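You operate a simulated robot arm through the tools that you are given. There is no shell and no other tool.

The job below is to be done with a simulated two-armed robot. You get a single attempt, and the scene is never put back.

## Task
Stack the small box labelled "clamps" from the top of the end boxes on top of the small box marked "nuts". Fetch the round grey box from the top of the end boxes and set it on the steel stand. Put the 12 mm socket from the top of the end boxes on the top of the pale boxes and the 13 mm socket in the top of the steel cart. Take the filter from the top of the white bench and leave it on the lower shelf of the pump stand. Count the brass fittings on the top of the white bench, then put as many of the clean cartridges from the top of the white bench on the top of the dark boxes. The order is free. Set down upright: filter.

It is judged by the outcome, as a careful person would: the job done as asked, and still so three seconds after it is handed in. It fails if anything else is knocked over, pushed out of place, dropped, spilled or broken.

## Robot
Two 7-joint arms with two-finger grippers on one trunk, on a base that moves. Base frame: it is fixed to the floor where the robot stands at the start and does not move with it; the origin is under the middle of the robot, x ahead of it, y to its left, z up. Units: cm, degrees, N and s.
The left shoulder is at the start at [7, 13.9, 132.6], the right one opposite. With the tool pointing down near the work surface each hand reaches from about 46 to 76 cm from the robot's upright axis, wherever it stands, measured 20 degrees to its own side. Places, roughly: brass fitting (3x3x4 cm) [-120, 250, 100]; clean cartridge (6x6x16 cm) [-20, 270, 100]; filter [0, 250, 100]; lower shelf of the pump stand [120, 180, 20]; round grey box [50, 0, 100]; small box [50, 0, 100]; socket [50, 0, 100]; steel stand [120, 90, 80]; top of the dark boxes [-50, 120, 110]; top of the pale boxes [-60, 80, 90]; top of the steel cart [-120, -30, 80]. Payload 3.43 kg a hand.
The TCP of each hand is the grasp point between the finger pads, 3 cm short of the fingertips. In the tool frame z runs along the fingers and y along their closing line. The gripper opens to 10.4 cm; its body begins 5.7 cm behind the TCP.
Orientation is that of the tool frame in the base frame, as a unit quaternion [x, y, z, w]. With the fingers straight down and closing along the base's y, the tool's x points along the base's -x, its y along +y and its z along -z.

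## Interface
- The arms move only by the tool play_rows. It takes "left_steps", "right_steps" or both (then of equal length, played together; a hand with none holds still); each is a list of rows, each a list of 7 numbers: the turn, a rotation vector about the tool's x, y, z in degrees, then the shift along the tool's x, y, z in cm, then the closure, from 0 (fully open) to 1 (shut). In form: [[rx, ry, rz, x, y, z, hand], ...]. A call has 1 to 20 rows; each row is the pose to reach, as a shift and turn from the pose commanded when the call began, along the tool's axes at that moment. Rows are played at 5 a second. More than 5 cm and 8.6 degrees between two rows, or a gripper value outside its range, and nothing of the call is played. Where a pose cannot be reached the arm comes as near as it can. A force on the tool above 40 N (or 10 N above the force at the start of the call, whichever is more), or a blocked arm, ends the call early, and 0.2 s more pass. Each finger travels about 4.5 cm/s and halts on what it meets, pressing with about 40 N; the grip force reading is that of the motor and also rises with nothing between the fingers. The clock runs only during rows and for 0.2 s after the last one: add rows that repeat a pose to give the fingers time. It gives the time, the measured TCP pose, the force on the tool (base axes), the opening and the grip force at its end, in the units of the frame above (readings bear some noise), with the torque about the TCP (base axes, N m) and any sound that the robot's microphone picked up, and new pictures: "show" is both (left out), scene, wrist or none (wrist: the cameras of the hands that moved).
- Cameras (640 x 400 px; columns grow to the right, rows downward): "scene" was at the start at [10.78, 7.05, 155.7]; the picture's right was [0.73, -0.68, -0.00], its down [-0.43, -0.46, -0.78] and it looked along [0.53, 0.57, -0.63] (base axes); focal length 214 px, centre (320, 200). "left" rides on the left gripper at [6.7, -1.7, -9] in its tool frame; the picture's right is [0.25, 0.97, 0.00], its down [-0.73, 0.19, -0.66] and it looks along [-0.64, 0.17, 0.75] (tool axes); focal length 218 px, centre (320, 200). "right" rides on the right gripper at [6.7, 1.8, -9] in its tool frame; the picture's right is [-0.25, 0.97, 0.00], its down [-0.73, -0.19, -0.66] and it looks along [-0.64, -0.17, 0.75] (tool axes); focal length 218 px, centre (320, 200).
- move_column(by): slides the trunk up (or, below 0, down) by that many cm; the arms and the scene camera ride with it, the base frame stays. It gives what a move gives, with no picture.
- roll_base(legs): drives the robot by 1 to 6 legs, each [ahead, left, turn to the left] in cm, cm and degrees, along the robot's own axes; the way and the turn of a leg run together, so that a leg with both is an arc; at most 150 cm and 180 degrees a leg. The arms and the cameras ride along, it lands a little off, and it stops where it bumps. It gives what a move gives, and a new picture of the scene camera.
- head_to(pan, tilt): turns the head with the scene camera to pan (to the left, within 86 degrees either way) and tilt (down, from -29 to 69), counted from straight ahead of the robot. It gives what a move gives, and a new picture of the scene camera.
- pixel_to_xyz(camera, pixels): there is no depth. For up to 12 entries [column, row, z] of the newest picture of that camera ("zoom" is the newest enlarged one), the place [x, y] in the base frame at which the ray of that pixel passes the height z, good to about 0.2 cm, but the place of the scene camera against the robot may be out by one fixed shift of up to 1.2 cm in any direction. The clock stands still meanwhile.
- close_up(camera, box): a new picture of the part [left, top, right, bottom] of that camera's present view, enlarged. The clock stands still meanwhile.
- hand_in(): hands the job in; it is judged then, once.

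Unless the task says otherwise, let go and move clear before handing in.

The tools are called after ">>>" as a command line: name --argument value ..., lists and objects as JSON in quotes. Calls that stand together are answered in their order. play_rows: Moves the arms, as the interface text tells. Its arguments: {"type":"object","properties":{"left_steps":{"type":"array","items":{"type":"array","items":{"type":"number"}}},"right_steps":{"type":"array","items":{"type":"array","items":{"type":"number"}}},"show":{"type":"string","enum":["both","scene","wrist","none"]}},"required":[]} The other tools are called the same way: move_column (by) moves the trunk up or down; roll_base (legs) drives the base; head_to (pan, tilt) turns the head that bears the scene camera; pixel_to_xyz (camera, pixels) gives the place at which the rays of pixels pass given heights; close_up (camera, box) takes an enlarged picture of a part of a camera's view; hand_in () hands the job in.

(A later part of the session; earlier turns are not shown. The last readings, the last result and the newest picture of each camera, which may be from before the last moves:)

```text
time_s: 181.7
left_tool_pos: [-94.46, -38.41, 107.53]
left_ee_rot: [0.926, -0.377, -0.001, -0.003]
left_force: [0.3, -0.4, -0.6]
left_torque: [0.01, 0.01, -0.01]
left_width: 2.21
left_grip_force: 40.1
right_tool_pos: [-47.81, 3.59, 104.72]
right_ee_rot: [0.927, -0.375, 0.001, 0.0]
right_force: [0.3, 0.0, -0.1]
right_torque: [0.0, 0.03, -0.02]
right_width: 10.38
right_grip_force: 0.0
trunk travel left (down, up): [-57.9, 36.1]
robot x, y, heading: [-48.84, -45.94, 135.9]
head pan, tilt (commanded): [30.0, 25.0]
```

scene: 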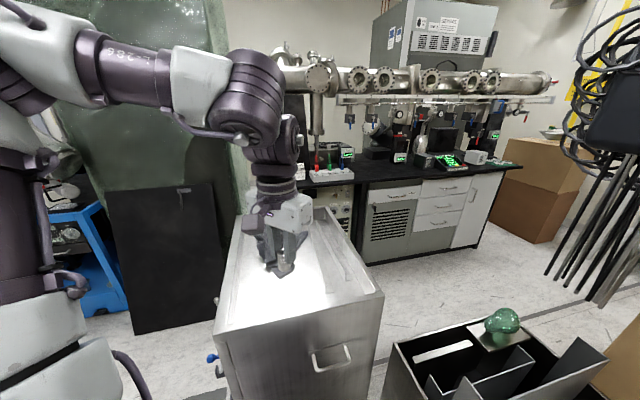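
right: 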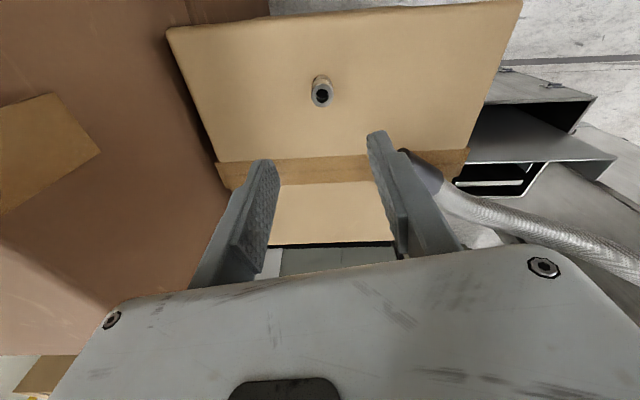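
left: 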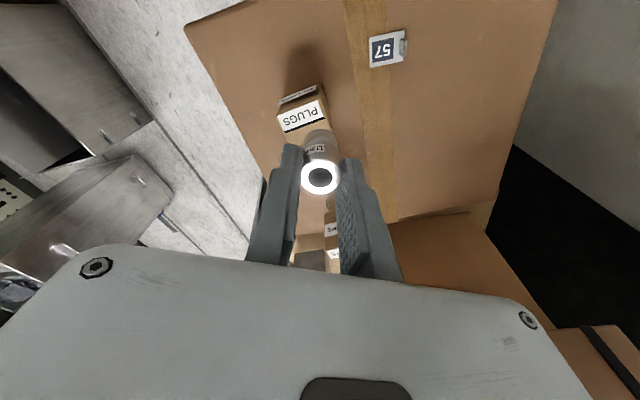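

I move the left hand over the tray spot (−108.5, −46) and look with the wrist camera.

>>> play_rows --left_steps '[[0, 0, 0, -1.2, 3.8, 0, 1], [0, 0, 0, -2.4, 7.6, 0, 1], [0, 0, 0, -3.6, 11.4, 0, 1], [0, 0, 0, -4.7, 15.2, 0, 1], [0, 0, 0, -4.7, 15.2, 2, 1], [0, 0, 0, -4.7, 15.2, 2, 1]]'

```text
time_s: 183.1
left_tool_pos: [-108.36, -46.04, 105.39]
left_ee_rot: [0.927, -0.376, -0.001, -0.002]
left_force: [-0.2, 0.4, -0.2]
left_torque: [0.02, -0.01, 0.0]
left_width: 2.2
left_grip_force: 40.3
right_tool_pos: [-47.91, 3.41, 104.67]
right_ee_rot: [0.927, -0.376, -0.001, 0.001]
right_force: [0.3, 0.0, -0.5]
right_torque: [0.0, 0.02, -0.01]
right_width: 10.41
right_grip_force: 0.1
trunk travel left (down, up): [-57.9, 36.1]
robot x, y, heading: [-48.67, -45.74, 135.7]
head pan, tilt (commanded): [30.0, 25.0]
```

scene: 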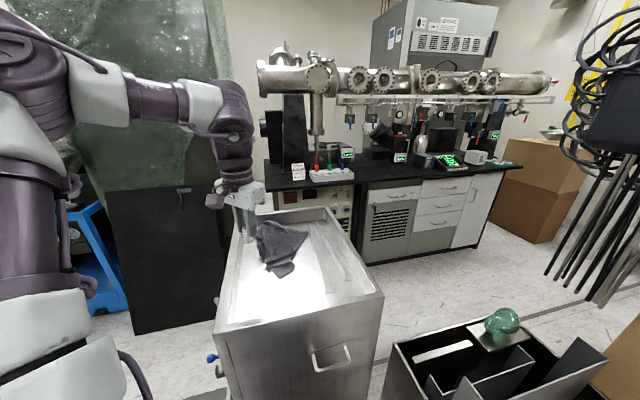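
left: 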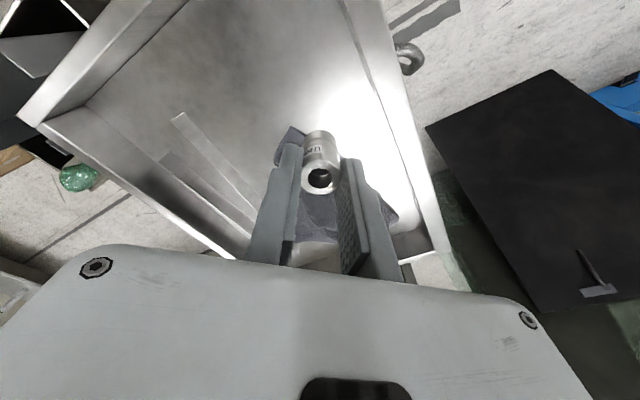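

The landing point (319,82) is on free tray floor, cloth beyond at (330,190), wall 6 cm to the side. I descend to z≈90.

>>> play_rows --left_steps '[[0, 0, 0, 0, 0, 3.5, 1], [0, 0, 0, 0, 0, 7, 1], [0, 0, 0, 0, 0, 10.5, 1], [0, 0, 0, 0, 0, 13.5, 1], [0, 0, 0, 0, 0, 15.4, 1], [0, 0, 0, 0, 0, 15.4, 1]]'

```text
time_s: 184.5
left_tool_pos: [-108.39, -45.99, 90.08]
left_ee_rot: [0.926, -0.377, -0.001, -0.001]
left_force: [0.1, -0.2, -0.6]
left_torque: [-0.01, 0.0, 0.0]
left_width: 2.23
left_grip_force: 40.1
right_tool_pos: [-47.95, 3.47, 104.69]
right_ee_rot: [0.927, -0.375, 0.0, 0.0]
right_force: [1.0, -1.0, -0.1]
right_torque: [0.01, 0.05, -0.01]
right_width: 10.41
right_grip_force: 0.1
trunk travel left (down, up): [-57.9, 36.1]
robot x, y, heading: [-48.87, -45.36, 135.3]
head pan, tilt (commanded): [30.0, 25.0]
```

scene: 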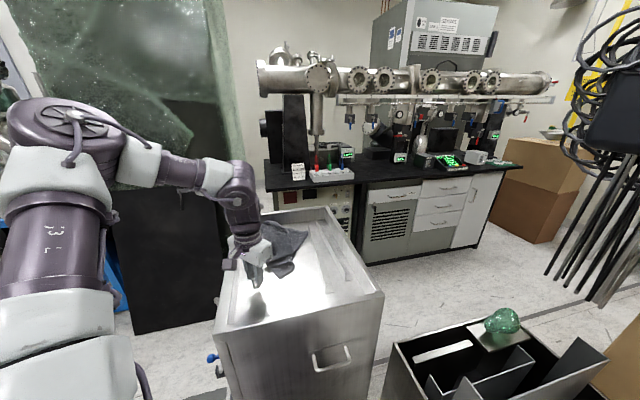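
left: 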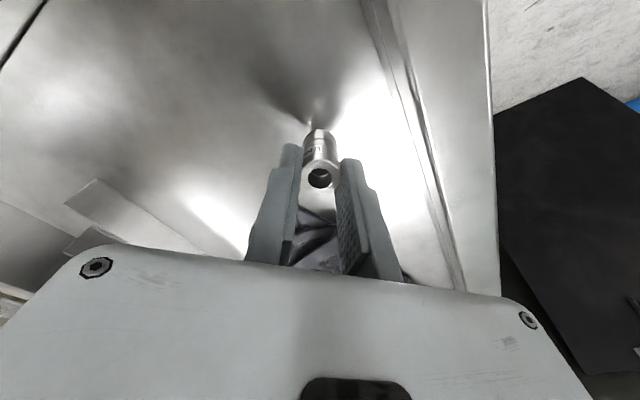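

Nearly there; reflections show the gap closing. I lower slowly.

>>> play_rows --left_steps '[[0, 0, 0, 0, 0, 0.5, 1], [0, 0, 0, 0, 0, 1, 1], [0, 0, 0, 0, 0, 1.4, 1], [0, 0, 0, 0, 0, 1.8, 1], [0, 0, 0, 0, 0, 1.8, 1]]' --show "wrist"

```text
time_s: 185.7
left_tool_pos: [-108.35, -45.98, 88.57]
left_ee_rot: [0.926, -0.377, -0.003, -0.003]
left_force: [-3.5, -3.2, 15.9]
left_torque: [-0.2, 0.07, -0.05]
left_width: 2.18
left_grip_force: 40.1
right_tool_pos: [-47.8, 3.35, 104.7]
right_ee_rot: [0.927, -0.375, -0.001, 0.001]
right_force: [-0.1, 0.2, 0.5]
right_torque: [0.02, -0.01, 0.0]
right_width: 10.39
right_grip_force: 0.1
trunk travel left (down, up): [-57.9, 36.1]
robot x, y, heading: [-48.63, -45.67, 135.7]
head pan, tilt (commanded): [30.0, 25.0]
```

left: 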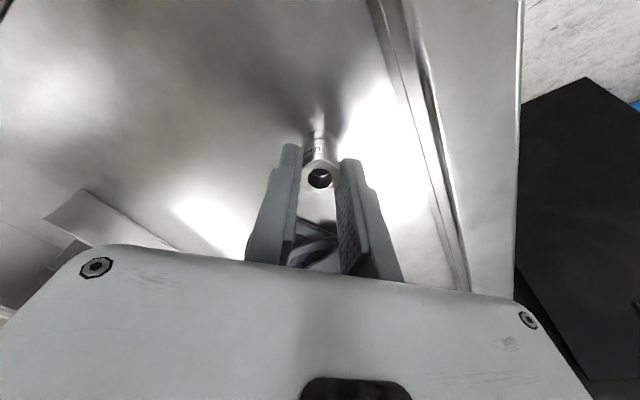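

Contact at z≈88.6 (16 N). I ease up, open, and rise.

>>> play_rows --left_steps '[[0, 0, 0, 0, 0, -0.25, 1], [0, 0, 0, 0, 0, -0.25, 1], [0, 0, 0, 0, 0, -0.25, 0.7], [0, 0, 0, 0, 0, -0.25, 0.5], [0, 0, 0, 0, 0, -0.25, 0.5], [0, 0, 0, 0, 0, -0.25, 0.5], [0, 0, 0, 0, 0, -3, 0.5], [0, 0, 0, 0, 0, -7, 0.5], [0, 0, 0, 0, 0, -11, 0.5], [0, 0, 0, 0, 0, -15, 0.5], [0, 0, 0, 0, 0, -15, 0.5]]'

>>> close_up --camera "left" --box '[220, 30, 420, 155]'

```text
time_s: 188.1
left_tool_pos: [-108.45, -46.16, 103.39]
left_ee_rot: [0.926, -0.377, -0.001, -0.003]
left_force: [-0.2, 0.5, -1.0]
left_torque: [-0.04, 0.0, -0.01]
left_width: 5.21
left_grip_force: 0.1
right_tool_pos: [-47.93, 3.42, 104.73]
right_ee_rot: [0.927, -0.375, 0.0, 0.0]
right_force: [-0.4, 0.4, -0.5]
right_torque: [-0.01, 0.0, -0.02]
right_width: 10.4
right_grip_force: 0.0
trunk travel left (down, up): [-57.9, 36.1]
robot x, y, heading: [-48.83, -45.81, 135.6]
head pan, tilt (commanded): [30.0, 25.0]
```

scene: 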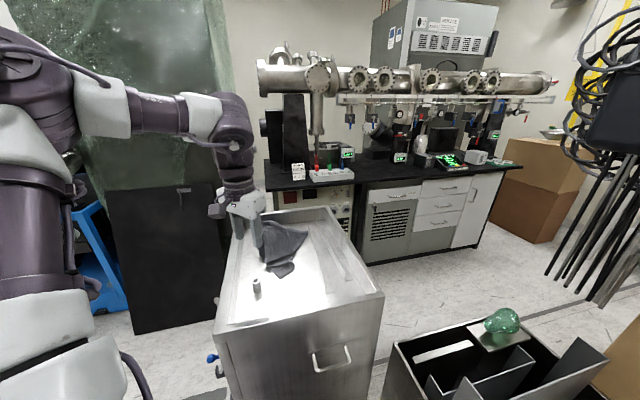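
left: 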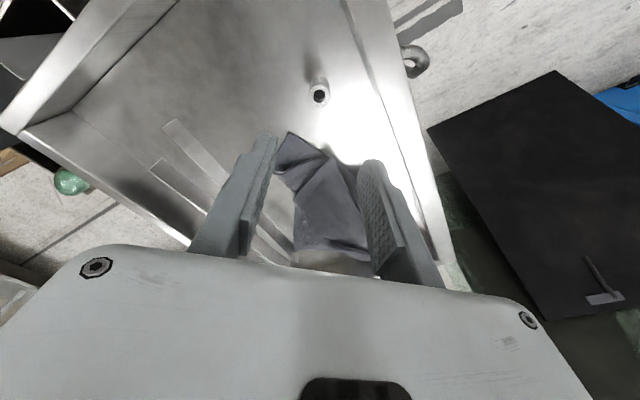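

```text
3.20 times, centred on (320, 92) of left
```

zoom: 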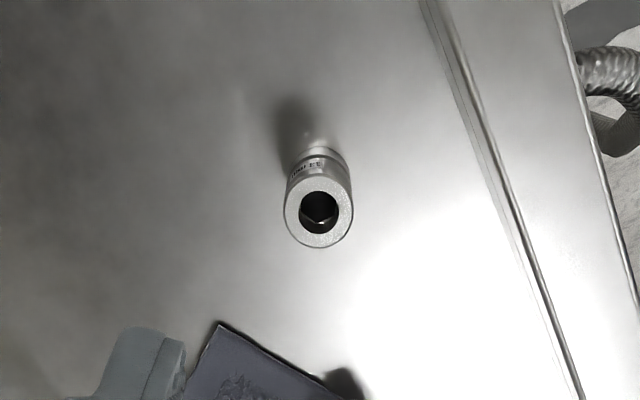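

The 13 mm socket stands in the cart tray, clear of the cloth. I retract the left hand and drive back to (−8, 0).

>>> play_rows --left_steps '[[0, 0, 0, 1.2, -3.8, 0, 0.3], [0, 0, 0, 2.4, -7.6, 0, 0], [0, 0, 0, 3.6, -11.4, 0, 0], [0, 0, 0, 4.7, -15.2, -2, 0], [0, 0, 0, 4.7, -15.2, -4, 0], [0, 0, 0, 4.7, -15.2, -4, 0]]' --show "none"

>>> roll_base --legs '[[2.9, -61, 0]]'

>>> play_rows --right_steps '[[0, 0, 0, -0.8, 3.6, -1, 0], [0, 0, 0, -1.6, 7.2, -2, 0], [0, 0, 0, -2.4, 10.8, -3, 0], [0, 0, 0, -3.2, 14.4, -4, 0], [0, 0, 0, -4, 18, -5, 0], [0, 0, 0, -4.8, 21.6, -6.5, 0], [0, 0, 0, -5.4, 24, -8, 0], [0, 0, 0, -5.4, 24, -8, 0]]' --show "none"

```text
time_s: 189.5
left_tool_pos: [-94.39, -38.51, 107.52]
left_ee_rot: [0.927, -0.376, -0.001, -0.003]
left_force: [0.1, 1.0, 0.4]
left_torque: [0.0, 0.0, -0.02]
left_width: 10.42
left_grip_force: 0.1
right_tool_pos: [-48.08, 3.41, 104.57]
right_ee_rot: [0.927, -0.376, 0.0, 0.0]
right_force: [-0.1, 0.1, -0.5]
right_torque: [0.03, 0.02, 0.01]
right_width: 10.4
right_grip_force: 0.1
trunk travel left (down, up): [-57.9, 36.1]
robot x, y, heading: [-48.56, -45.48, 135.7]
head pan, tilt (commanded): [30.0, 25.0]
```

```text
time_s: 193.0
left_tool_pos: [-53.92, 7.29, 107.32]
left_ee_rot: [0.927, -0.376, 0.0, -0.003]
left_force: [-0.2, 0.3, -0.9]
left_torque: [0.0, -0.02, 0.03]
left_width: 10.37
left_grip_force: 0.1
right_tool_pos: [-7.51, 49.14, 104.64]
right_ee_rot: [0.927, -0.375, 0.0, 0.0]
right_force: [-0.2, -0.1, -0.4]
right_torque: [0.01, 0.01, 0.0]
right_width: 10.43
right_grip_force: 0.1
trunk travel left (down, up): [-57.9, 36.1]
robot x, y, heading: [-8.08, 0.1, 136.0]
head pan, tilt (commanded): [30.0, 25.0]
```

scene: 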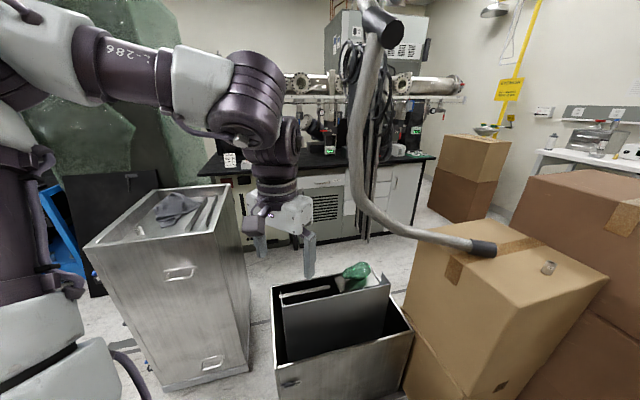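

```text
time_s: 194.8
left_tool_pos: [-53.86, 7.41, 107.54]
left_ee_rot: [0.926, -0.376, -0.001, -0.002]
left_force: [0.3, 0.4, 0.2]
left_torque: [0.0, -0.02, 0.01]
left_width: 10.4
left_grip_force: 0.1
right_tool_pos: [-28.14, 35.65, 112.74]
right_ee_rot: [0.927, -0.376, -0.001, 0.001]
right_force: [0.3, -0.2, 0.3]
right_torque: [0.0, 0.04, -0.01]
right_width: 10.43
right_grip_force: 0.1
trunk travel left (down, up): [-57.9, 36.1]
robot x, y, heading: [-7.89, 0.24, 135.7]
head pan, tilt (commanded): [30.0, 25.0]
```

I raise the trunk 22 cm (to pass above the dark boxes), turn to heading 90 and drive north through the lane.

>>> move_column --by 24

>>> roll_base --legs '[[0, 0, -45.8], [0, -10, 0], [64, 0, 0], [20, -25, 0]]'

>>> head_to --pan 0 --tilt 20

```text
time_s: 197.3
left_tool_pos: [-53.92, 7.35, 131.4]
left_ee_rot: [0.926, -0.377, -0.001, -0.002]
left_force: [0.4, 0.2, 0.2]
left_torque: [0.0, 0.02, -0.01]
left_width: 10.38
left_grip_force: 0.1
right_tool_pos: [-28.25, 35.67, 136.69]
right_ee_rot: [0.926, -0.376, 0.0, 0.001]
right_force: [-0.2, -0.2, 0.5]
right_torque: [0.02, 0.02, -0.01]
right_width: 10.39
right_grip_force: 0.1
trunk travel left (down, up): [-81.9, 12.1]
robot x, y, heading: [-7.95, 0.4, 135.4]
head pan, tilt (commanded): [30.0, 25.0]
```

```text
time_s: 205.4
left_tool_pos: [-0.87, 121.55, 131.38]
left_ee_rot: [0.708, -0.706, -0.001, -0.004]
left_force: [-0.6, 0.5, 1.1]
left_torque: [0.03, -0.03, -0.01]
left_width: 10.41
left_grip_force: 0.1
right_tool_pos: [37.52, 123.03, 136.95]
right_ee_rot: [0.709, -0.705, 0.0, -0.001]
right_force: [0.2, -0.7, -0.2]
right_torque: [0.01, 0.01, 0.0]
right_width: 10.41
right_grip_force: 0.0
trunk travel left (down, up): [-81.9, 12.1]
robot x, y, heading: [26.23, 83.75, 90.2]
head pan, tilt (commanded): [30.0, 25.0]
```

scene: 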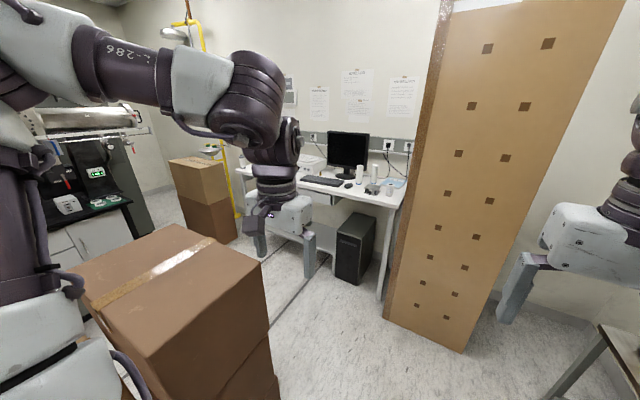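

```text
time_s: 206.4
left_tool_pos: [-0.65, 121.8, 131.5]
left_ee_rot: [0.708, -0.706, 0.0, -0.003]
left_force: [0.3, -0.1, 0.0]
left_torque: [-0.01, 0.01, 0.05]
left_width: 10.39
left_grip_force: 0.1
right_tool_pos: [37.71, 123.28, 136.73]
right_ee_rot: [0.709, -0.705, 0.0, 0.0]
right_force: [0.4, -0.2, -0.2]
right_torque: [0.02, 0.04, -0.03]
right_width: 10.38
right_grip_force: 0.1
trunk travel left (down, up): [-81.9, 12.1]
robot x, y, heading: [26.34, 84.42, 90.1]
head pan, tilt (commanded): [0.0, 20.0]
```

scene: 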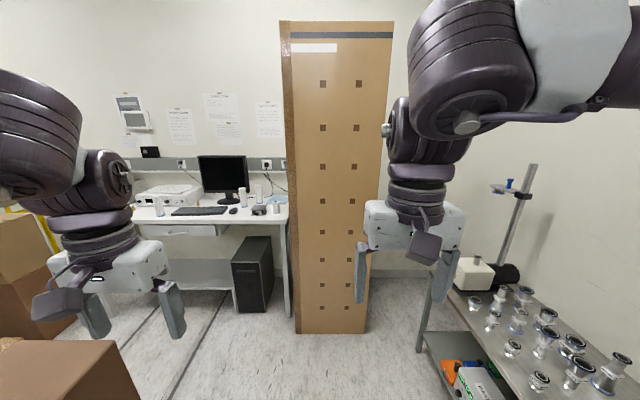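

The white bench lies ahead-left, a tall board stands at (335,180) and the pump stand at right. I drive 68 cm ahead and look at the bench.

>>> roll_base --legs '[[68, 0, 0]]'

>>> head_to --pan 25 --tilt 25

```text
time_s: 210.1
left_tool_pos: [-0.73, 189.76, 131.43]
left_ee_rot: [0.708, -0.706, -0.001, -0.003]
left_force: [0.4, 0.4, 0.0]
left_torque: [0.02, -0.01, 0.01]
left_width: 10.39
left_grip_force: 0.0
right_tool_pos: [37.6, 191.13, 136.84]
right_ee_rot: [0.708, -0.706, 0.0, -0.001]
right_force: [1.3, 0.2, 1.0]
right_torque: [-0.03, 0.03, -0.03]
right_width: 10.4
right_grip_force: 0.1
trunk travel left (down, up): [-81.9, 12.1]
robot x, y, heading: [26.17, 152.2, 90.3]
head pan, tilt (commanded): [0.0, 20.0]
```

scene: 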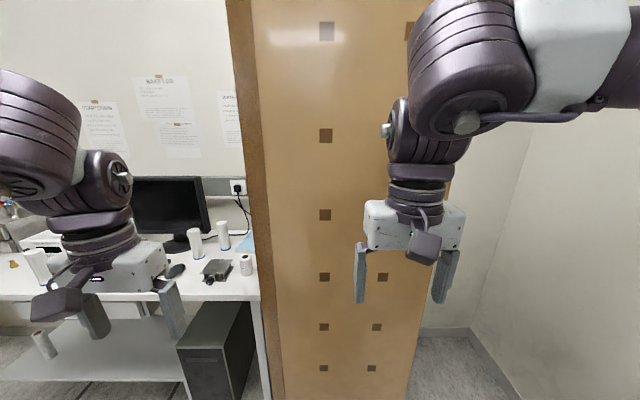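

```text
time_s: 211.0
left_tool_pos: [-0.54, 189.87, 131.35]
left_ee_rot: [0.707, -0.707, -0.001, -0.002]
left_force: [-0.3, 0.2, -0.2]
left_torque: [0.04, -0.02, 0.03]
left_width: 10.41
left_grip_force: 0.0
right_tool_pos: [37.63, 191.42, 136.62]
right_ee_rot: [0.708, -0.706, 0.001, 0.0]
right_force: [-0.5, 1.2, -1.2]
right_torque: [0.0, 0.01, 0.01]
right_width: 10.43
right_grip_force: 0.1
trunk travel left (down, up): [-81.9, 12.1]
robot x, y, heading: [26.11, 152.34, 90.0]
head pan, tilt (commanded): [25.0, 25.0]
```

scene: 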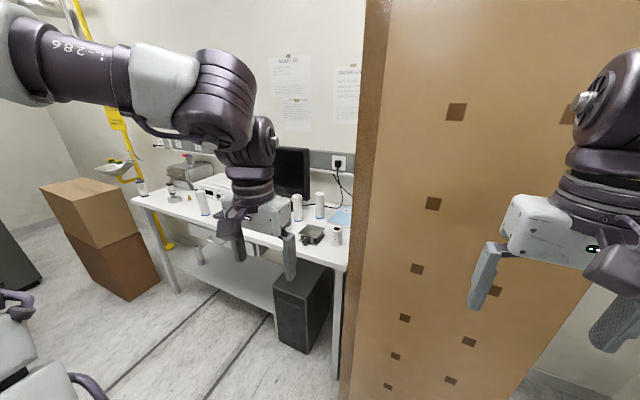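

The bench items are visible. I zoom in on right and left halves.

>>> close_up --camera "scene" --box '[260, 175, 370, 255]'

>>> close_up --camera "scene" --box '[120, 150, 240, 235]'

```text
5.00 times, centred on (315, 215) of scene
```

zoom: 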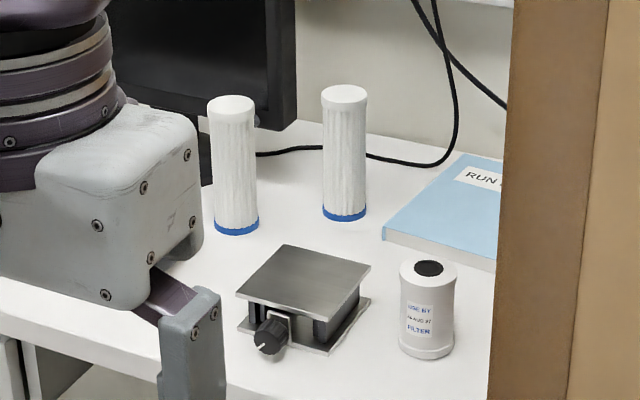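

```text
4.71 times, centred on (180, 192) of scene
```

zoom: 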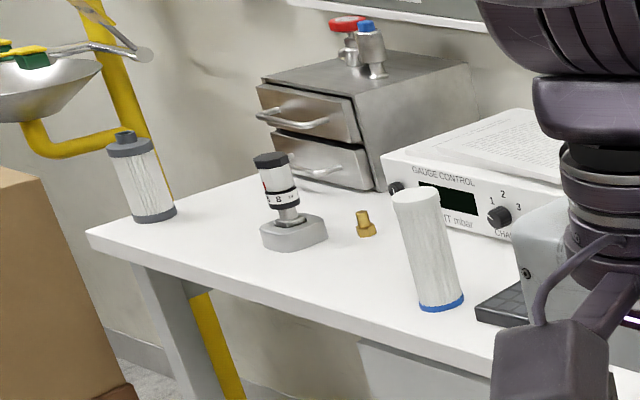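

I see the FILTER at the right end, two white cartridges with blue rings, one more at the left with a brass fitting, and one with grey caps further left. I measure with several heights and then take the left camera's view.

>>> pixel_to_xyz --camera "scene" --pixels '[[336.6, 246, 90], [336.6, 246, 95], [336.6, 246, 100], [297.5, 220, 95], [318.5, 217, 95], [348, 262, 95], [133, 197, 95]]'

>>> close_up --camera "left" --box '[0, 0, 640, 400]'

```text
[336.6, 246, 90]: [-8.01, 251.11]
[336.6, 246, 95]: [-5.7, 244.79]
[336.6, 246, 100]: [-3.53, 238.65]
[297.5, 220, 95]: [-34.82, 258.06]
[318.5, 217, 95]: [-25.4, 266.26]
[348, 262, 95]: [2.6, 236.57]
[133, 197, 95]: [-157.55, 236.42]
```

```text
1.00 times, centred on (320, 200) of left (not enlarged: the box is as wide or as high as the picture)
```

zoom: 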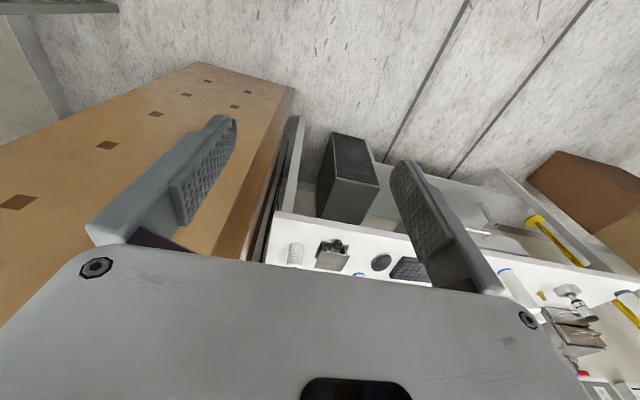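

>>> close_up --camera "left" --box '[260, 200, 420, 290]'

>>> close_up --camera "left" --box '[480, 240, 640, 360]'

```text
4.00 times, centred on (340, 245) of left
```

zoom: 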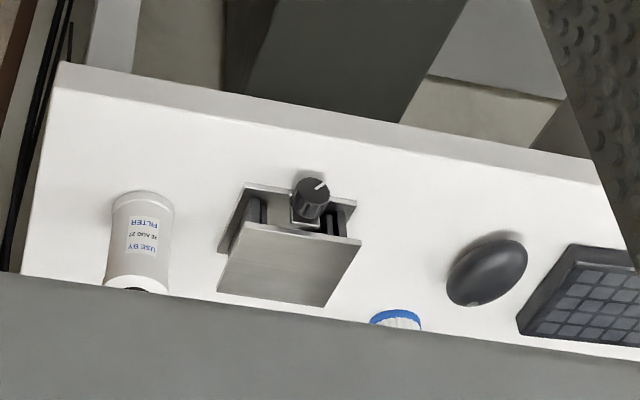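

```text
3.33 times, centred on (560, 300) of left
```

zoom: 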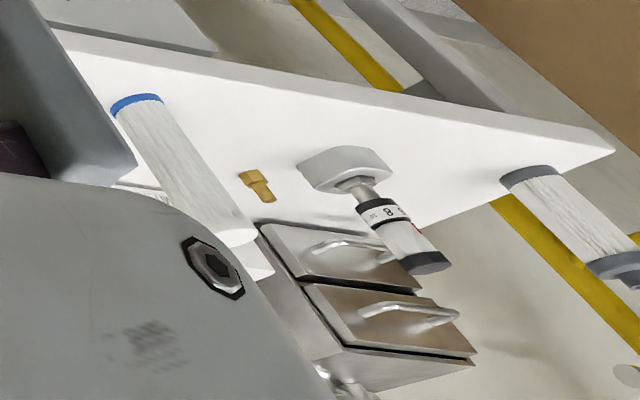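

Bench top is about z 93, front edge y≈232; the filter is near (−6.5, 246), right beside the tall board (x≥10). I move to (−10, 172) to see the whole bench.

>>> roll_base --legs '[[20, 36, 0]]'

>>> head_to --pan 0 --tilt 35

>>> head_to --pan 55 --tilt 30

```text
time_s: 213.6
left_tool_pos: [-36.57, 209.79, 131.57]
left_ee_rot: [0.708, -0.706, -0.002, -0.002]
left_force: [-0.3, -1.4, -1.0]
left_torque: [0.05, -0.01, -0.03]
left_width: 10.42
left_grip_force: 0.1
right_tool_pos: [1.76, 211.27, 136.76]
right_ee_rot: [0.708, -0.706, 0.0, 0.001]
right_force: [-0.4, 0.1, -0.2]
right_torque: [0.04, -0.01, 0.02]
right_width: 10.39
right_grip_force: 0.1
trunk travel left (down, up): [-81.9, 12.1]
robot x, y, heading: [-9.84, 172.29, 90.1]
head pan, tilt (commanded): [25.0, 25.0]
```

scene: 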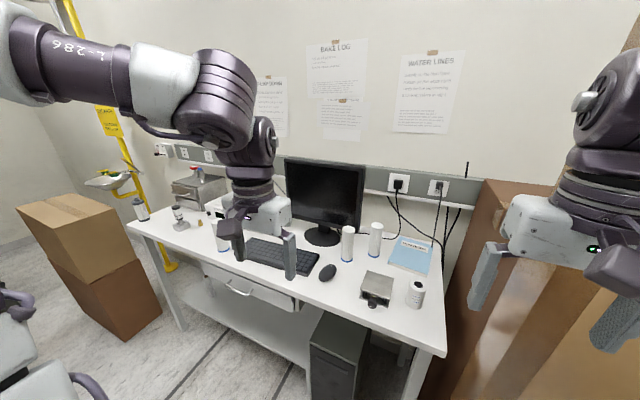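

```text
time_s: 214.4
left_tool_pos: [-36.79, 209.96, 131.38]
left_ee_rot: [0.708, -0.706, 0.001, -0.002]
left_force: [-0.3, 0.3, -0.1]
left_torque: [-0.01, 0.01, -0.03]
left_width: 10.41
left_grip_force: 0.1
right_tool_pos: [1.5, 211.46, 136.78]
right_ee_rot: [0.708, -0.706, 0.0, 0.0]
right_force: [0.1, 0.1, -0.9]
right_torque: [0.0, 0.03, -0.03]
right_width: 10.38
right_grip_force: 0.0
trunk travel left (down, up): [-81.9, 12.1]
robot x, y, heading: [-10.06, 172.91, 89.9]
head pan, tilt (commanded): [0.0, 35.0]
```

scene: 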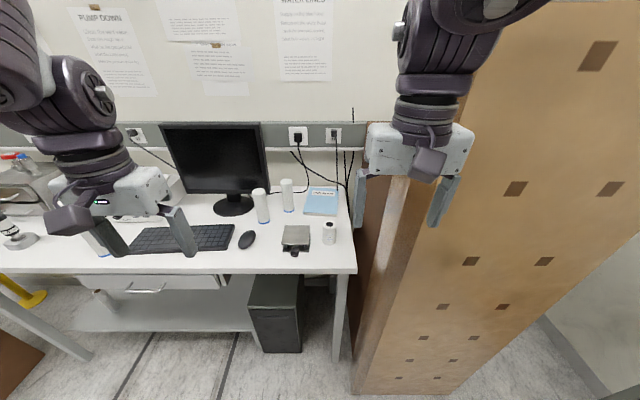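

```text
time_s: 215.7
left_tool_pos: [-36.88, 209.87, 131.55]
left_ee_rot: [0.708, -0.706, 0.0, -0.002]
left_force: [-0.8, -0.3, -0.7]
left_torque: [-0.01, 0.01, 0.02]
left_width: 10.38
left_grip_force: 0.0
right_tool_pos: [1.46, 211.35, 136.71]
right_ee_rot: [0.708, -0.706, 0.0, 0.0]
right_force: [-0.1, 0.4, -0.3]
right_torque: [-0.02, 0.01, 0.03]
right_width: 10.41
right_grip_force: 0.1
trunk travel left (down, up): [-81.9, 12.1]
robot x, y, heading: [-9.73, 172.09, 89.9]
head pan, tilt (commanded): [55.0, 30.0]
```

scene: 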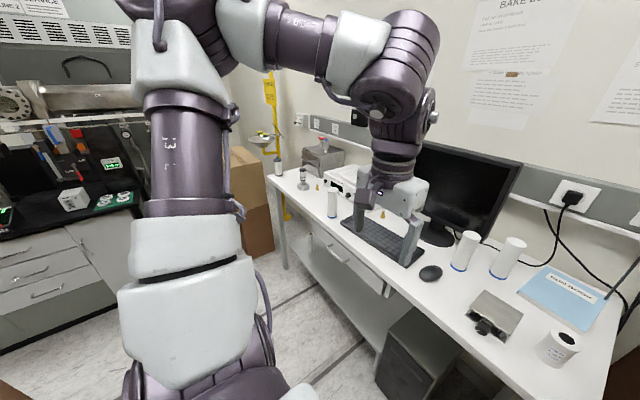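

I can see brass pieces near (318,186) and (383,213). I zoom on the bench to count.

>>> close_up --camera "scene" --box '[260, 140, 440, 260]'

>>> close_up --camera "scene" --box '[420, 200, 640, 390]'

```text
3.33 times, centred on (350, 200) of scene
```

zoom: 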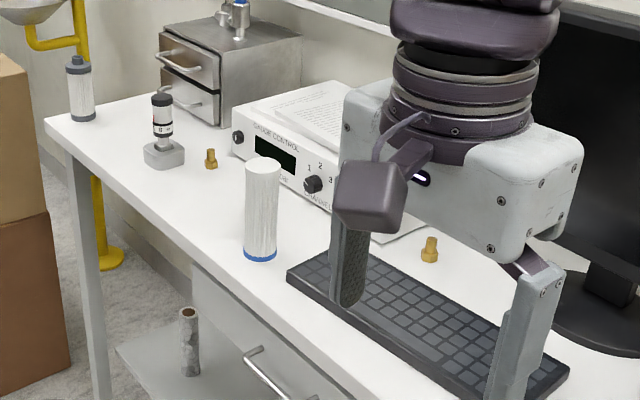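

```text
2.11 times, centred on (530, 295) of scene
```

zoom: 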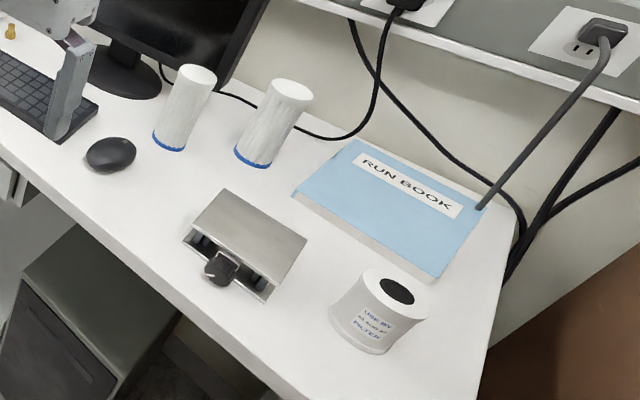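

Two brass fittings so far, with parts hidden behind the hand. I turn to heading 132 (which I need for the filter anyway) and look between the arms.

>>> roll_base --legs '[[0, 0, 42]]'

>>> head_to --pan 5 --tilt 28

```text
time_s: 218.0
left_tool_pos: [-54.94, 182.56, 131.37]
left_ee_rot: [0.914, -0.407, 0.0, -0.003]
left_force: [0.2, 0.8, -0.3]
left_torque: [-0.04, 0.01, 0.0]
left_width: 10.41
left_grip_force: 0.1
right_tool_pos: [-27.4, 209.01, 136.79]
right_ee_rot: [0.914, -0.406, 0.0, 0.001]
right_force: [0.2, 0.8, 0.4]
right_torque: [-0.02, -0.03, -0.01]
right_width: 10.37
right_grip_force: 0.0
trunk travel left (down, up): [-81.9, 12.1]
robot x, y, heading: [-9.96, 172.54, 131.7]
head pan, tilt (commanded): [55.0, 30.0]
```

scene: 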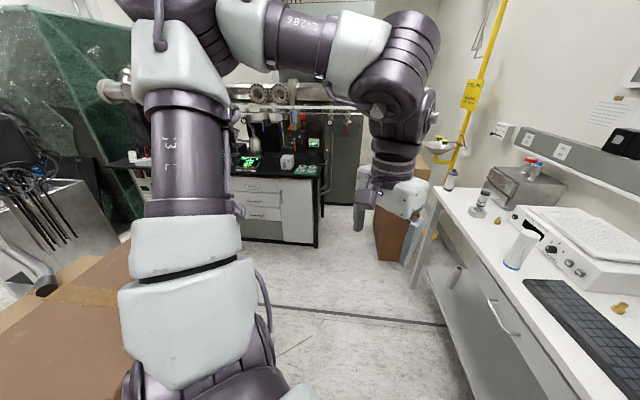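

```text
time_s: 219.2
left_tool_pos: [-54.96, 182.39, 131.43]
left_ee_rot: [0.913, -0.407, 0.0, -0.002]
left_force: [0.4, 0.7, 0.6]
left_torque: [0.02, -0.02, -0.01]
left_width: 10.39
left_grip_force: 0.1
right_tool_pos: [-27.4, 209.03, 136.76]
right_ee_rot: [0.914, -0.405, 0.0, 0.001]
right_force: [0.2, 1.0, 0.8]
right_torque: [0.01, -0.03, -0.01]
right_width: 10.39
right_grip_force: 0.2
trunk travel left (down, up): [-81.9, 12.1]
robot x, y, heading: [-10.01, 172.28, 132.0]
head pan, tilt (commanded): [5.0, 28.0]
```

scene: 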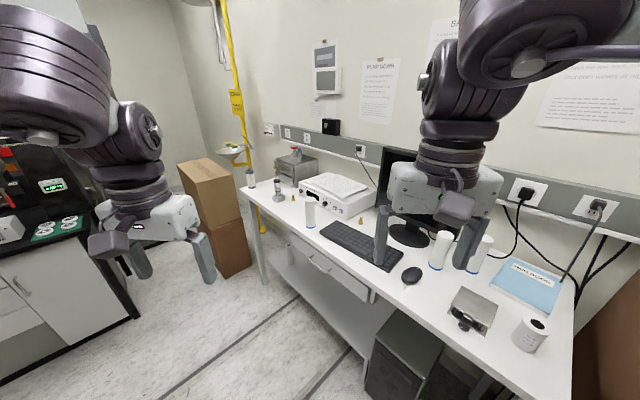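

>>> close_up --camera "scene" --box '[230, 140, 410, 260]'

>>> close_up --camera "scene" --box '[235, 160, 305, 210]'

>>> close_up --camera "scene" --box '[390, 210, 570, 360]'

```text
3.33 times, centred on (320, 200) of scene
```

zoom: 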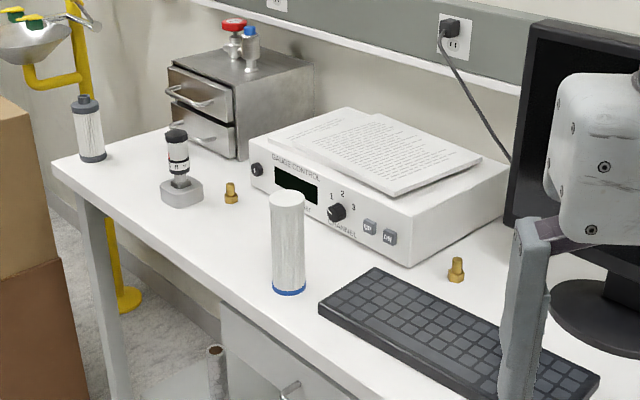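

```text
8.00 times, centred on (270, 185) of scene
```

zoom: 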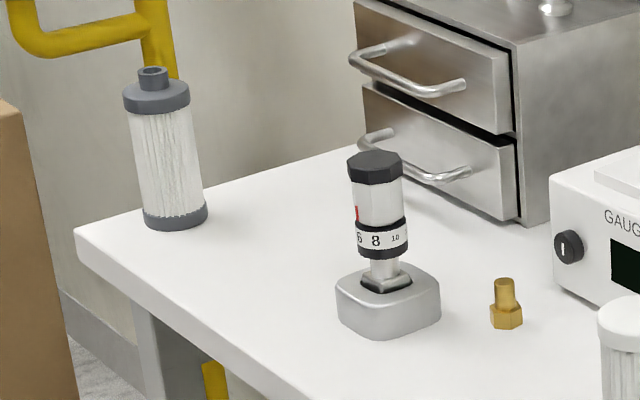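

```text
2.67 times, centred on (480, 285) of scene
```

zoom: 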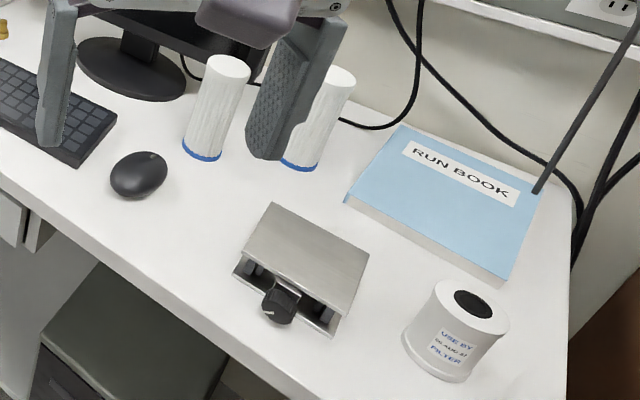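

Two brass fittings are visible in total (by the microscope-like stand and behind the keyboard); I'll check hidden corners from above later. First the filter with the right hand: move 12 cm closer, lower the trunk 15.

>>> roll_base --legs '[[8.9, -8, 0]]'

>>> move_column --by -15

>>> play_rows --right_steps '[[0, 0, 0, -0.7, -4, 0, 0], [0, 0, 0, -1.4, -8, 0, 0], [0, 0, 0, -2.1, -12, 0, 0], [0, 0, 0, -2.8, -16, 0, 0], [0, 0, 0, -3.5, -20, 0.5, 0], [0, 0, 0, -4.2, -24, 1, 0], [0, 0, 0, -4.9, -28, 1.5, 0], [0, 0, 0, -5.6, -32, 2, 0], [0, 0, 0, -5.6, -32, 2, 0]]'

```text
time_s: 220.4
left_tool_pos: [-55.03, 194.06, 131.4]
left_ee_rot: [0.913, -0.408, -0.001, -0.004]
left_force: [0.4, 0.3, -0.9]
left_torque: [0.03, -0.02, 0.0]
left_width: 10.39
left_grip_force: 0.0
right_tool_pos: [-27.42, 220.6, 136.78]
right_ee_rot: [0.914, -0.406, -0.001, -0.001]
right_force: [0.3, 0.2, 0.3]
right_torque: [0.02, 0.01, -0.03]
right_width: 10.41
right_grip_force: 0.1
trunk travel left (down, up): [-81.9, 12.1]
robot x, y, heading: [-9.64, 183.89, 131.9]
head pan, tilt (commanded): [5.0, 28.0]
```

scene: 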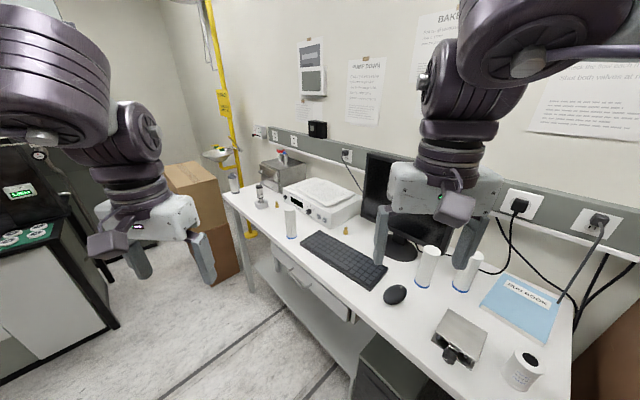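

```text
time_s: 222.2
left_tool_pos: [-55.07, 194.23, 116.44]
left_ee_rot: [0.914, -0.407, -0.002, -0.002]
left_force: [0.4, -0.1, 0.3]
left_torque: [0.05, 0.0, 0.01]
left_width: 10.39
left_grip_force: 0.1
right_tool_pos: [-27.53, 220.93, 121.82]
right_ee_rot: [0.914, -0.407, 0.0, 0.0]
right_force: [0.3, -0.4, 0.5]
right_torque: [0.02, 0.0, 0.02]
right_width: 10.41
right_grip_force: 0.0
trunk travel left (down, up): [-66.9, 27.1]
robot x, y, heading: [-9.92, 184.09, 132.2]
head pan, tilt (commanded): [5.0, 28.0]
```

```text
time_s: 224.4
left_tool_pos: [-57.19, 193.0, 115.83]
left_ee_rot: [0.924, -0.381, 0.006, -0.006]
left_force: [0.1, -0.2, 0.7]
left_torque: [-0.05, 0.07, 0.01]
left_width: 10.39
left_grip_force: 0.1
right_tool_pos: [-16.6, 245.63, 115.95]
right_ee_rot: [0.926, -0.377, 0.01, -0.008]
right_force: [0.3, 0.6, 0.6]
right_torque: [-0.02, -0.02, -0.01]
right_width: 10.42
right_grip_force: 0.2
right hand out of reach, approached as far as the arm can: row 6, 7, 8, 9
trunk travel left (down, up): [-66.9, 27.1]
robot x, y, heading: [-10.0, 185.63, 135.3]
head pan, tilt (commanded): [5.0, 28.0]
stopped in row 9 (right hand): the arm was blocked; the commanded pose is now the measured one
```

scene: 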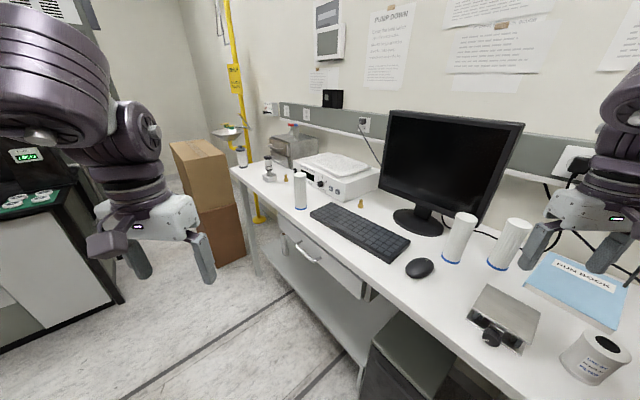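
right: 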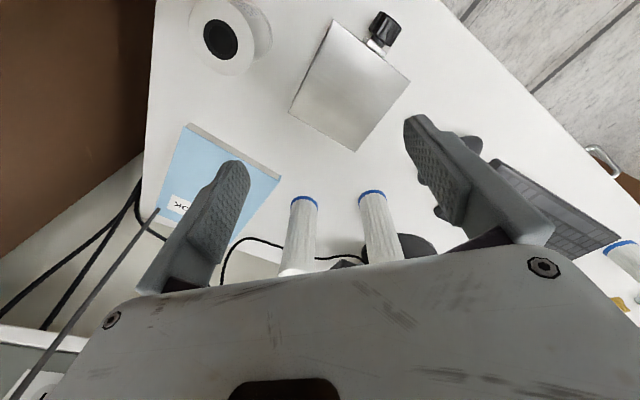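

The right arm was blocked and the base was nudged (heading 135.3): its elbow probably touched the tall board at right. I look there before moving anything.

>>> head_to --pan -60 --tilt 10

```text
time_s: 225.8
left_tool_pos: [-57.14, 193.02, 115.62]
left_ee_rot: [0.925, -0.381, 0.007, -0.006]
left_force: [0.6, -0.4, 0.5]
left_torque: [0.03, 0.0, 0.0]
left_width: 10.4
left_grip_force: 0.0
right_tool_pos: [-16.57, 245.81, 116.01]
right_ee_rot: [0.926, -0.376, 0.009, -0.007]
right_force: [0.5, 0.3, 0.8]
right_torque: [0.01, -0.03, 0.0]
right_width: 10.41
right_grip_force: 0.1
trunk travel left (down, up): [-66.9, 27.1]
robot x, y, heading: [-9.76, 185.62, 135.3]
head pan, tilt (commanded): [-60.0, 10.0]
```

scene: 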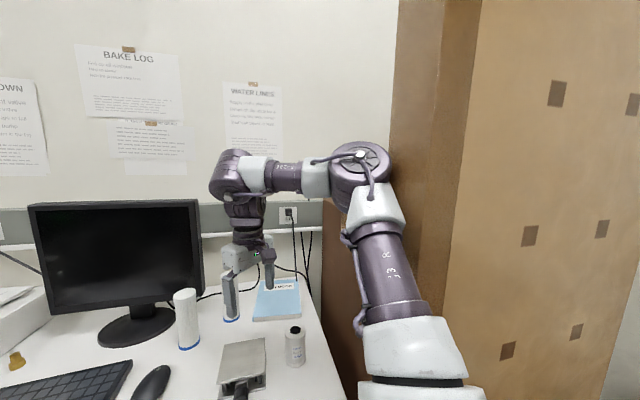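

The right elbow is touching the side of the tall cabinet at (385,175). I retract the right hand along its path.

>>> play_rows --right_steps '[[0, 0, 0, 0.5, 3, 0, 0], [0, 0, 0, 1.5, 6, 0, 0], [0, 0, 0, 2.5, 9.5, -1, 0], [0, 0, 0, 3.5, 13, -2, 0], [0, 0, 0, 5, 17, -3, 0], [0, 0, 0, 6.5, 21, -4, 0], [0, 0, 0, 8, 24.5, -5, 0], [0, 0, 0, 9, 27, -5.5, 0], [0, 0, 0, 9, 27, -5.5, 0]]'

>>> head_to --pan -45 --tilt 20

```text
time_s: 227.8
left_tool_pos: [-55.44, 193.41, 116.52]
left_ee_rot: [0.923, -0.384, -0.001, -0.002]
left_force: [-0.4, 0.4, 0.1]
left_torque: [-0.02, 0.02, 0.02]
left_width: 10.41
left_grip_force: 0.0
right_tool_pos: [-26.44, 221.14, 122.15]
right_ee_rot: [0.924, -0.382, -0.001, -0.003]
right_force: [1.4, 0.0, -0.3]
right_torque: [-0.01, -0.02, -0.03]
right_width: 10.4
right_grip_force: 0.1
right hand out of reach, approached as far as the arm can: row 8, 9
trunk travel left (down, up): [-66.9, 27.1]
robot x, y, heading: [-9.67, 185.17, 134.8]
head pan, tilt (commanded): [-60.0, 10.0]
```

scene: 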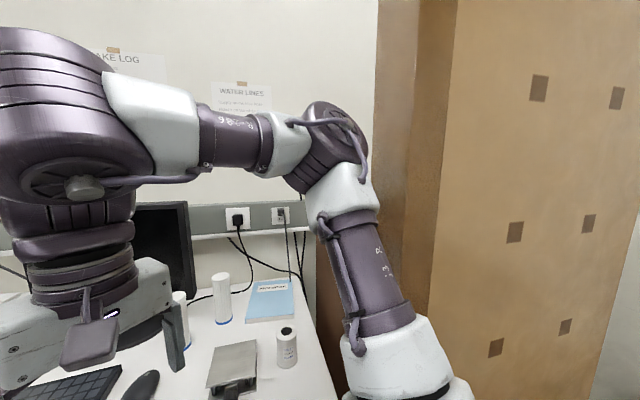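
right: 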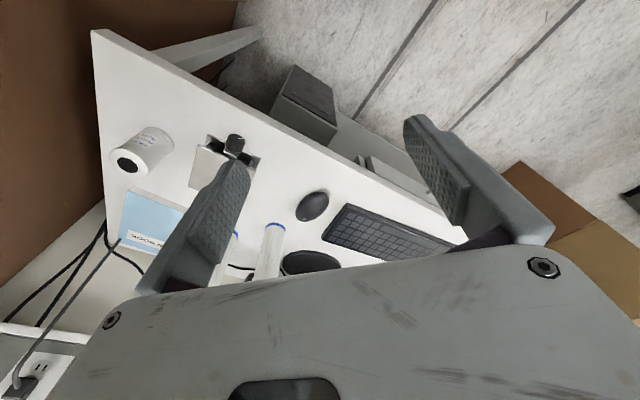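

```text
time_s: 228.5
left_tool_pos: [-55.4, 193.33, 116.32]
left_ee_rot: [0.923, -0.385, -0.003, -0.003]
left_force: [0.6, -0.4, -0.6]
left_torque: [-0.01, -0.02, -0.01]
left_width: 10.4
left_grip_force: 0.0
right_tool_pos: [-26.53, 220.99, 122.11]
right_ee_rot: [0.924, -0.382, 0.001, -0.003]
right_force: [-0.1, 0.6, 0.5]
right_torque: [0.01, -0.04, 0.0]
right_width: 10.38
right_grip_force: 0.1
trunk travel left (down, up): [-66.9, 27.1]
robot x, y, heading: [-9.68, 185.72, 134.8]
head pan, tilt (commanded): [-45.0, 20.0]
```

scene: 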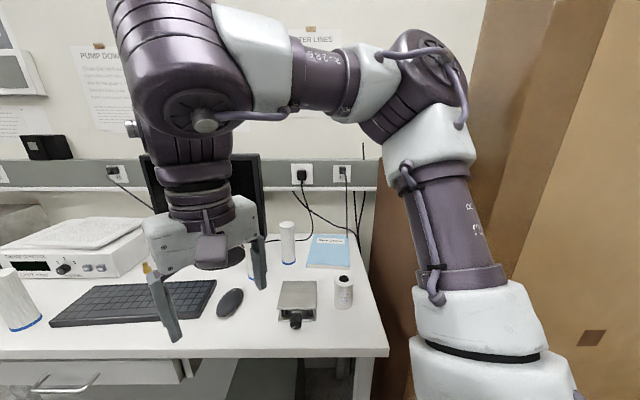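

Everything on the bench still stands and the cabinet looks unmoved. I will use the left hand instead (its elbow stays on the free side): raise the trunk, back away, turn to heading 60, then come in.

>>> move_column --by 15

>>> roll_base --legs '[[-29.9, 9, 0], [0, 0, -74.8]]'

>>> head_to --pan 20 --tilt 30

```text
time_s: 230.3
left_tool_pos: [-55.34, 193.27, 131.39]
left_ee_rot: [0.923, -0.385, -0.001, -0.003]
left_force: [-0.2, 0.2, -0.5]
left_torque: [0.03, -0.02, -0.02]
left_width: 10.39
left_grip_force: 0.0
right_tool_pos: [-26.5, 221.1, 137.09]
right_ee_rot: [0.925, -0.381, 0.001, -0.004]
right_force: [0.6, 0.5, -0.2]
right_torque: [-0.01, 0.02, 0.04]
right_width: 10.43
right_grip_force: 0.1
trunk travel left (down, up): [-81.9, 12.1]
robot x, y, heading: [-9.76, 185.18, 134.9]
head pan, tilt (commanded): [-45.0, 20.0]
```

```text
time_s: 235.7
left_tool_pos: [1.26, 203.54, 131.46]
left_ee_rot: [-0.494, 0.87, 0.0, 0.003]
left_force: [-0.9, 0.7, 0.4]
left_torque: [-0.01, -0.02, -0.03]
left_width: 10.37
left_grip_force: 0.0
right_tool_pos: [35.4, 182.67, 137.09]
right_ee_rot: [-0.496, 0.868, -0.002, 0.003]
right_force: [-0.6, 0.2, -0.3]
right_torque: [0.03, -0.02, -0.05]
right_width: 10.4
right_grip_force: 0.1
trunk travel left (down, up): [-81.9, 12.1]
robot x, y, heading: [4.78, 157.71, 59.2]
head pan, tilt (commanded): [-45.0, 20.0]
```

scene: 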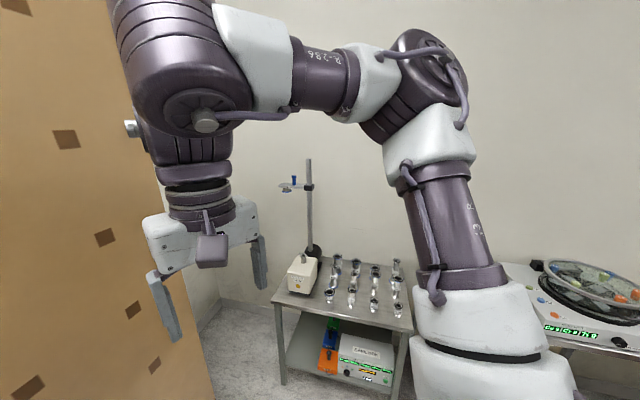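

```text
time_s: 237.0
left_tool_pos: [1.23, 203.7, 131.52]
left_ee_rot: [-0.494, 0.87, -0.001, 0.003]
left_force: [0.0, 0.4, 0.3]
left_torque: [0.0, 0.0, 0.01]
left_width: 10.38
left_grip_force: 0.1
right_tool_pos: [35.43, 182.67, 137.2]
right_ee_rot: [-0.497, 0.868, -0.003, 0.003]
right_force: [0.7, 0.7, 0.5]
right_torque: [0.01, 0.01, 0.0]
right_width: 10.38
right_grip_force: 0.1
trunk travel left (down, up): [-81.9, 12.1]
robot x, y, heading: [4.9, 157.45, 59.6]
head pan, tilt (commanded): [20.0, 30.0]
```

scene: 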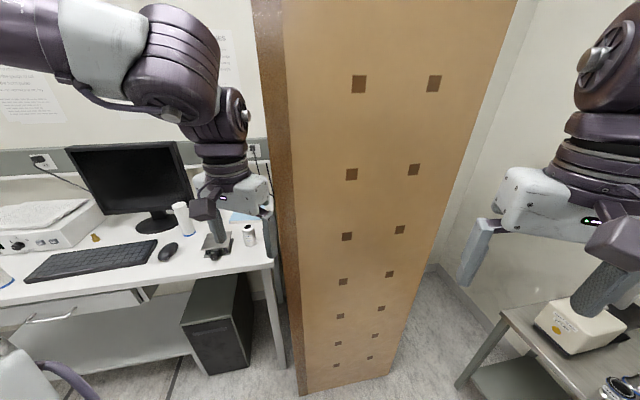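

The cabinet's front-left corner is at (6.6, 221). The filter is at (249,236); I refine its position.

>>> close_up --camera "scene" --box '[190, 195, 290, 275]'

>>> close_up --camera "left" --box '[0, 0, 640, 400]'

```text
5.00 times, centred on (240, 235) of scene
```

zoom: 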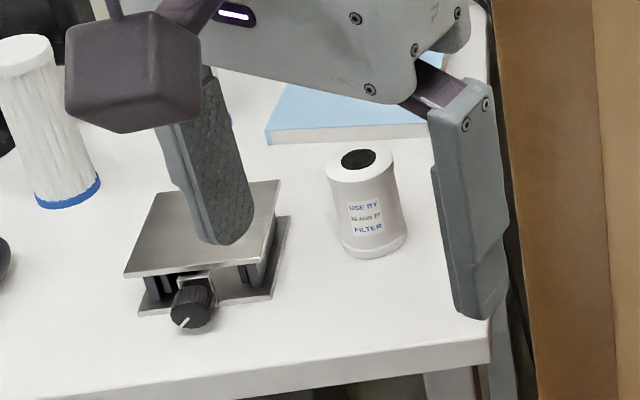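

```text
1.00 times, centred on (320, 200) of left (not enlarged: the box is as wide or as high as the picture)
```

zoom: 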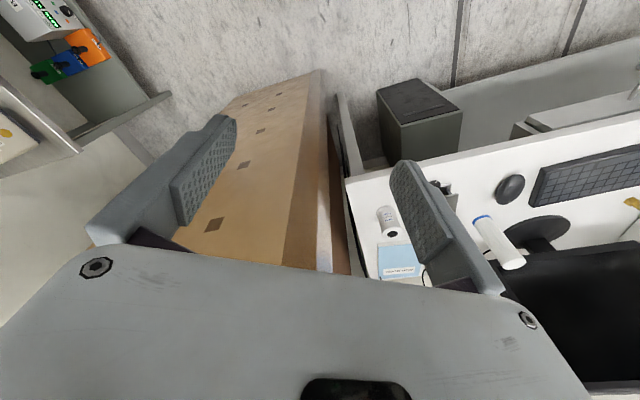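

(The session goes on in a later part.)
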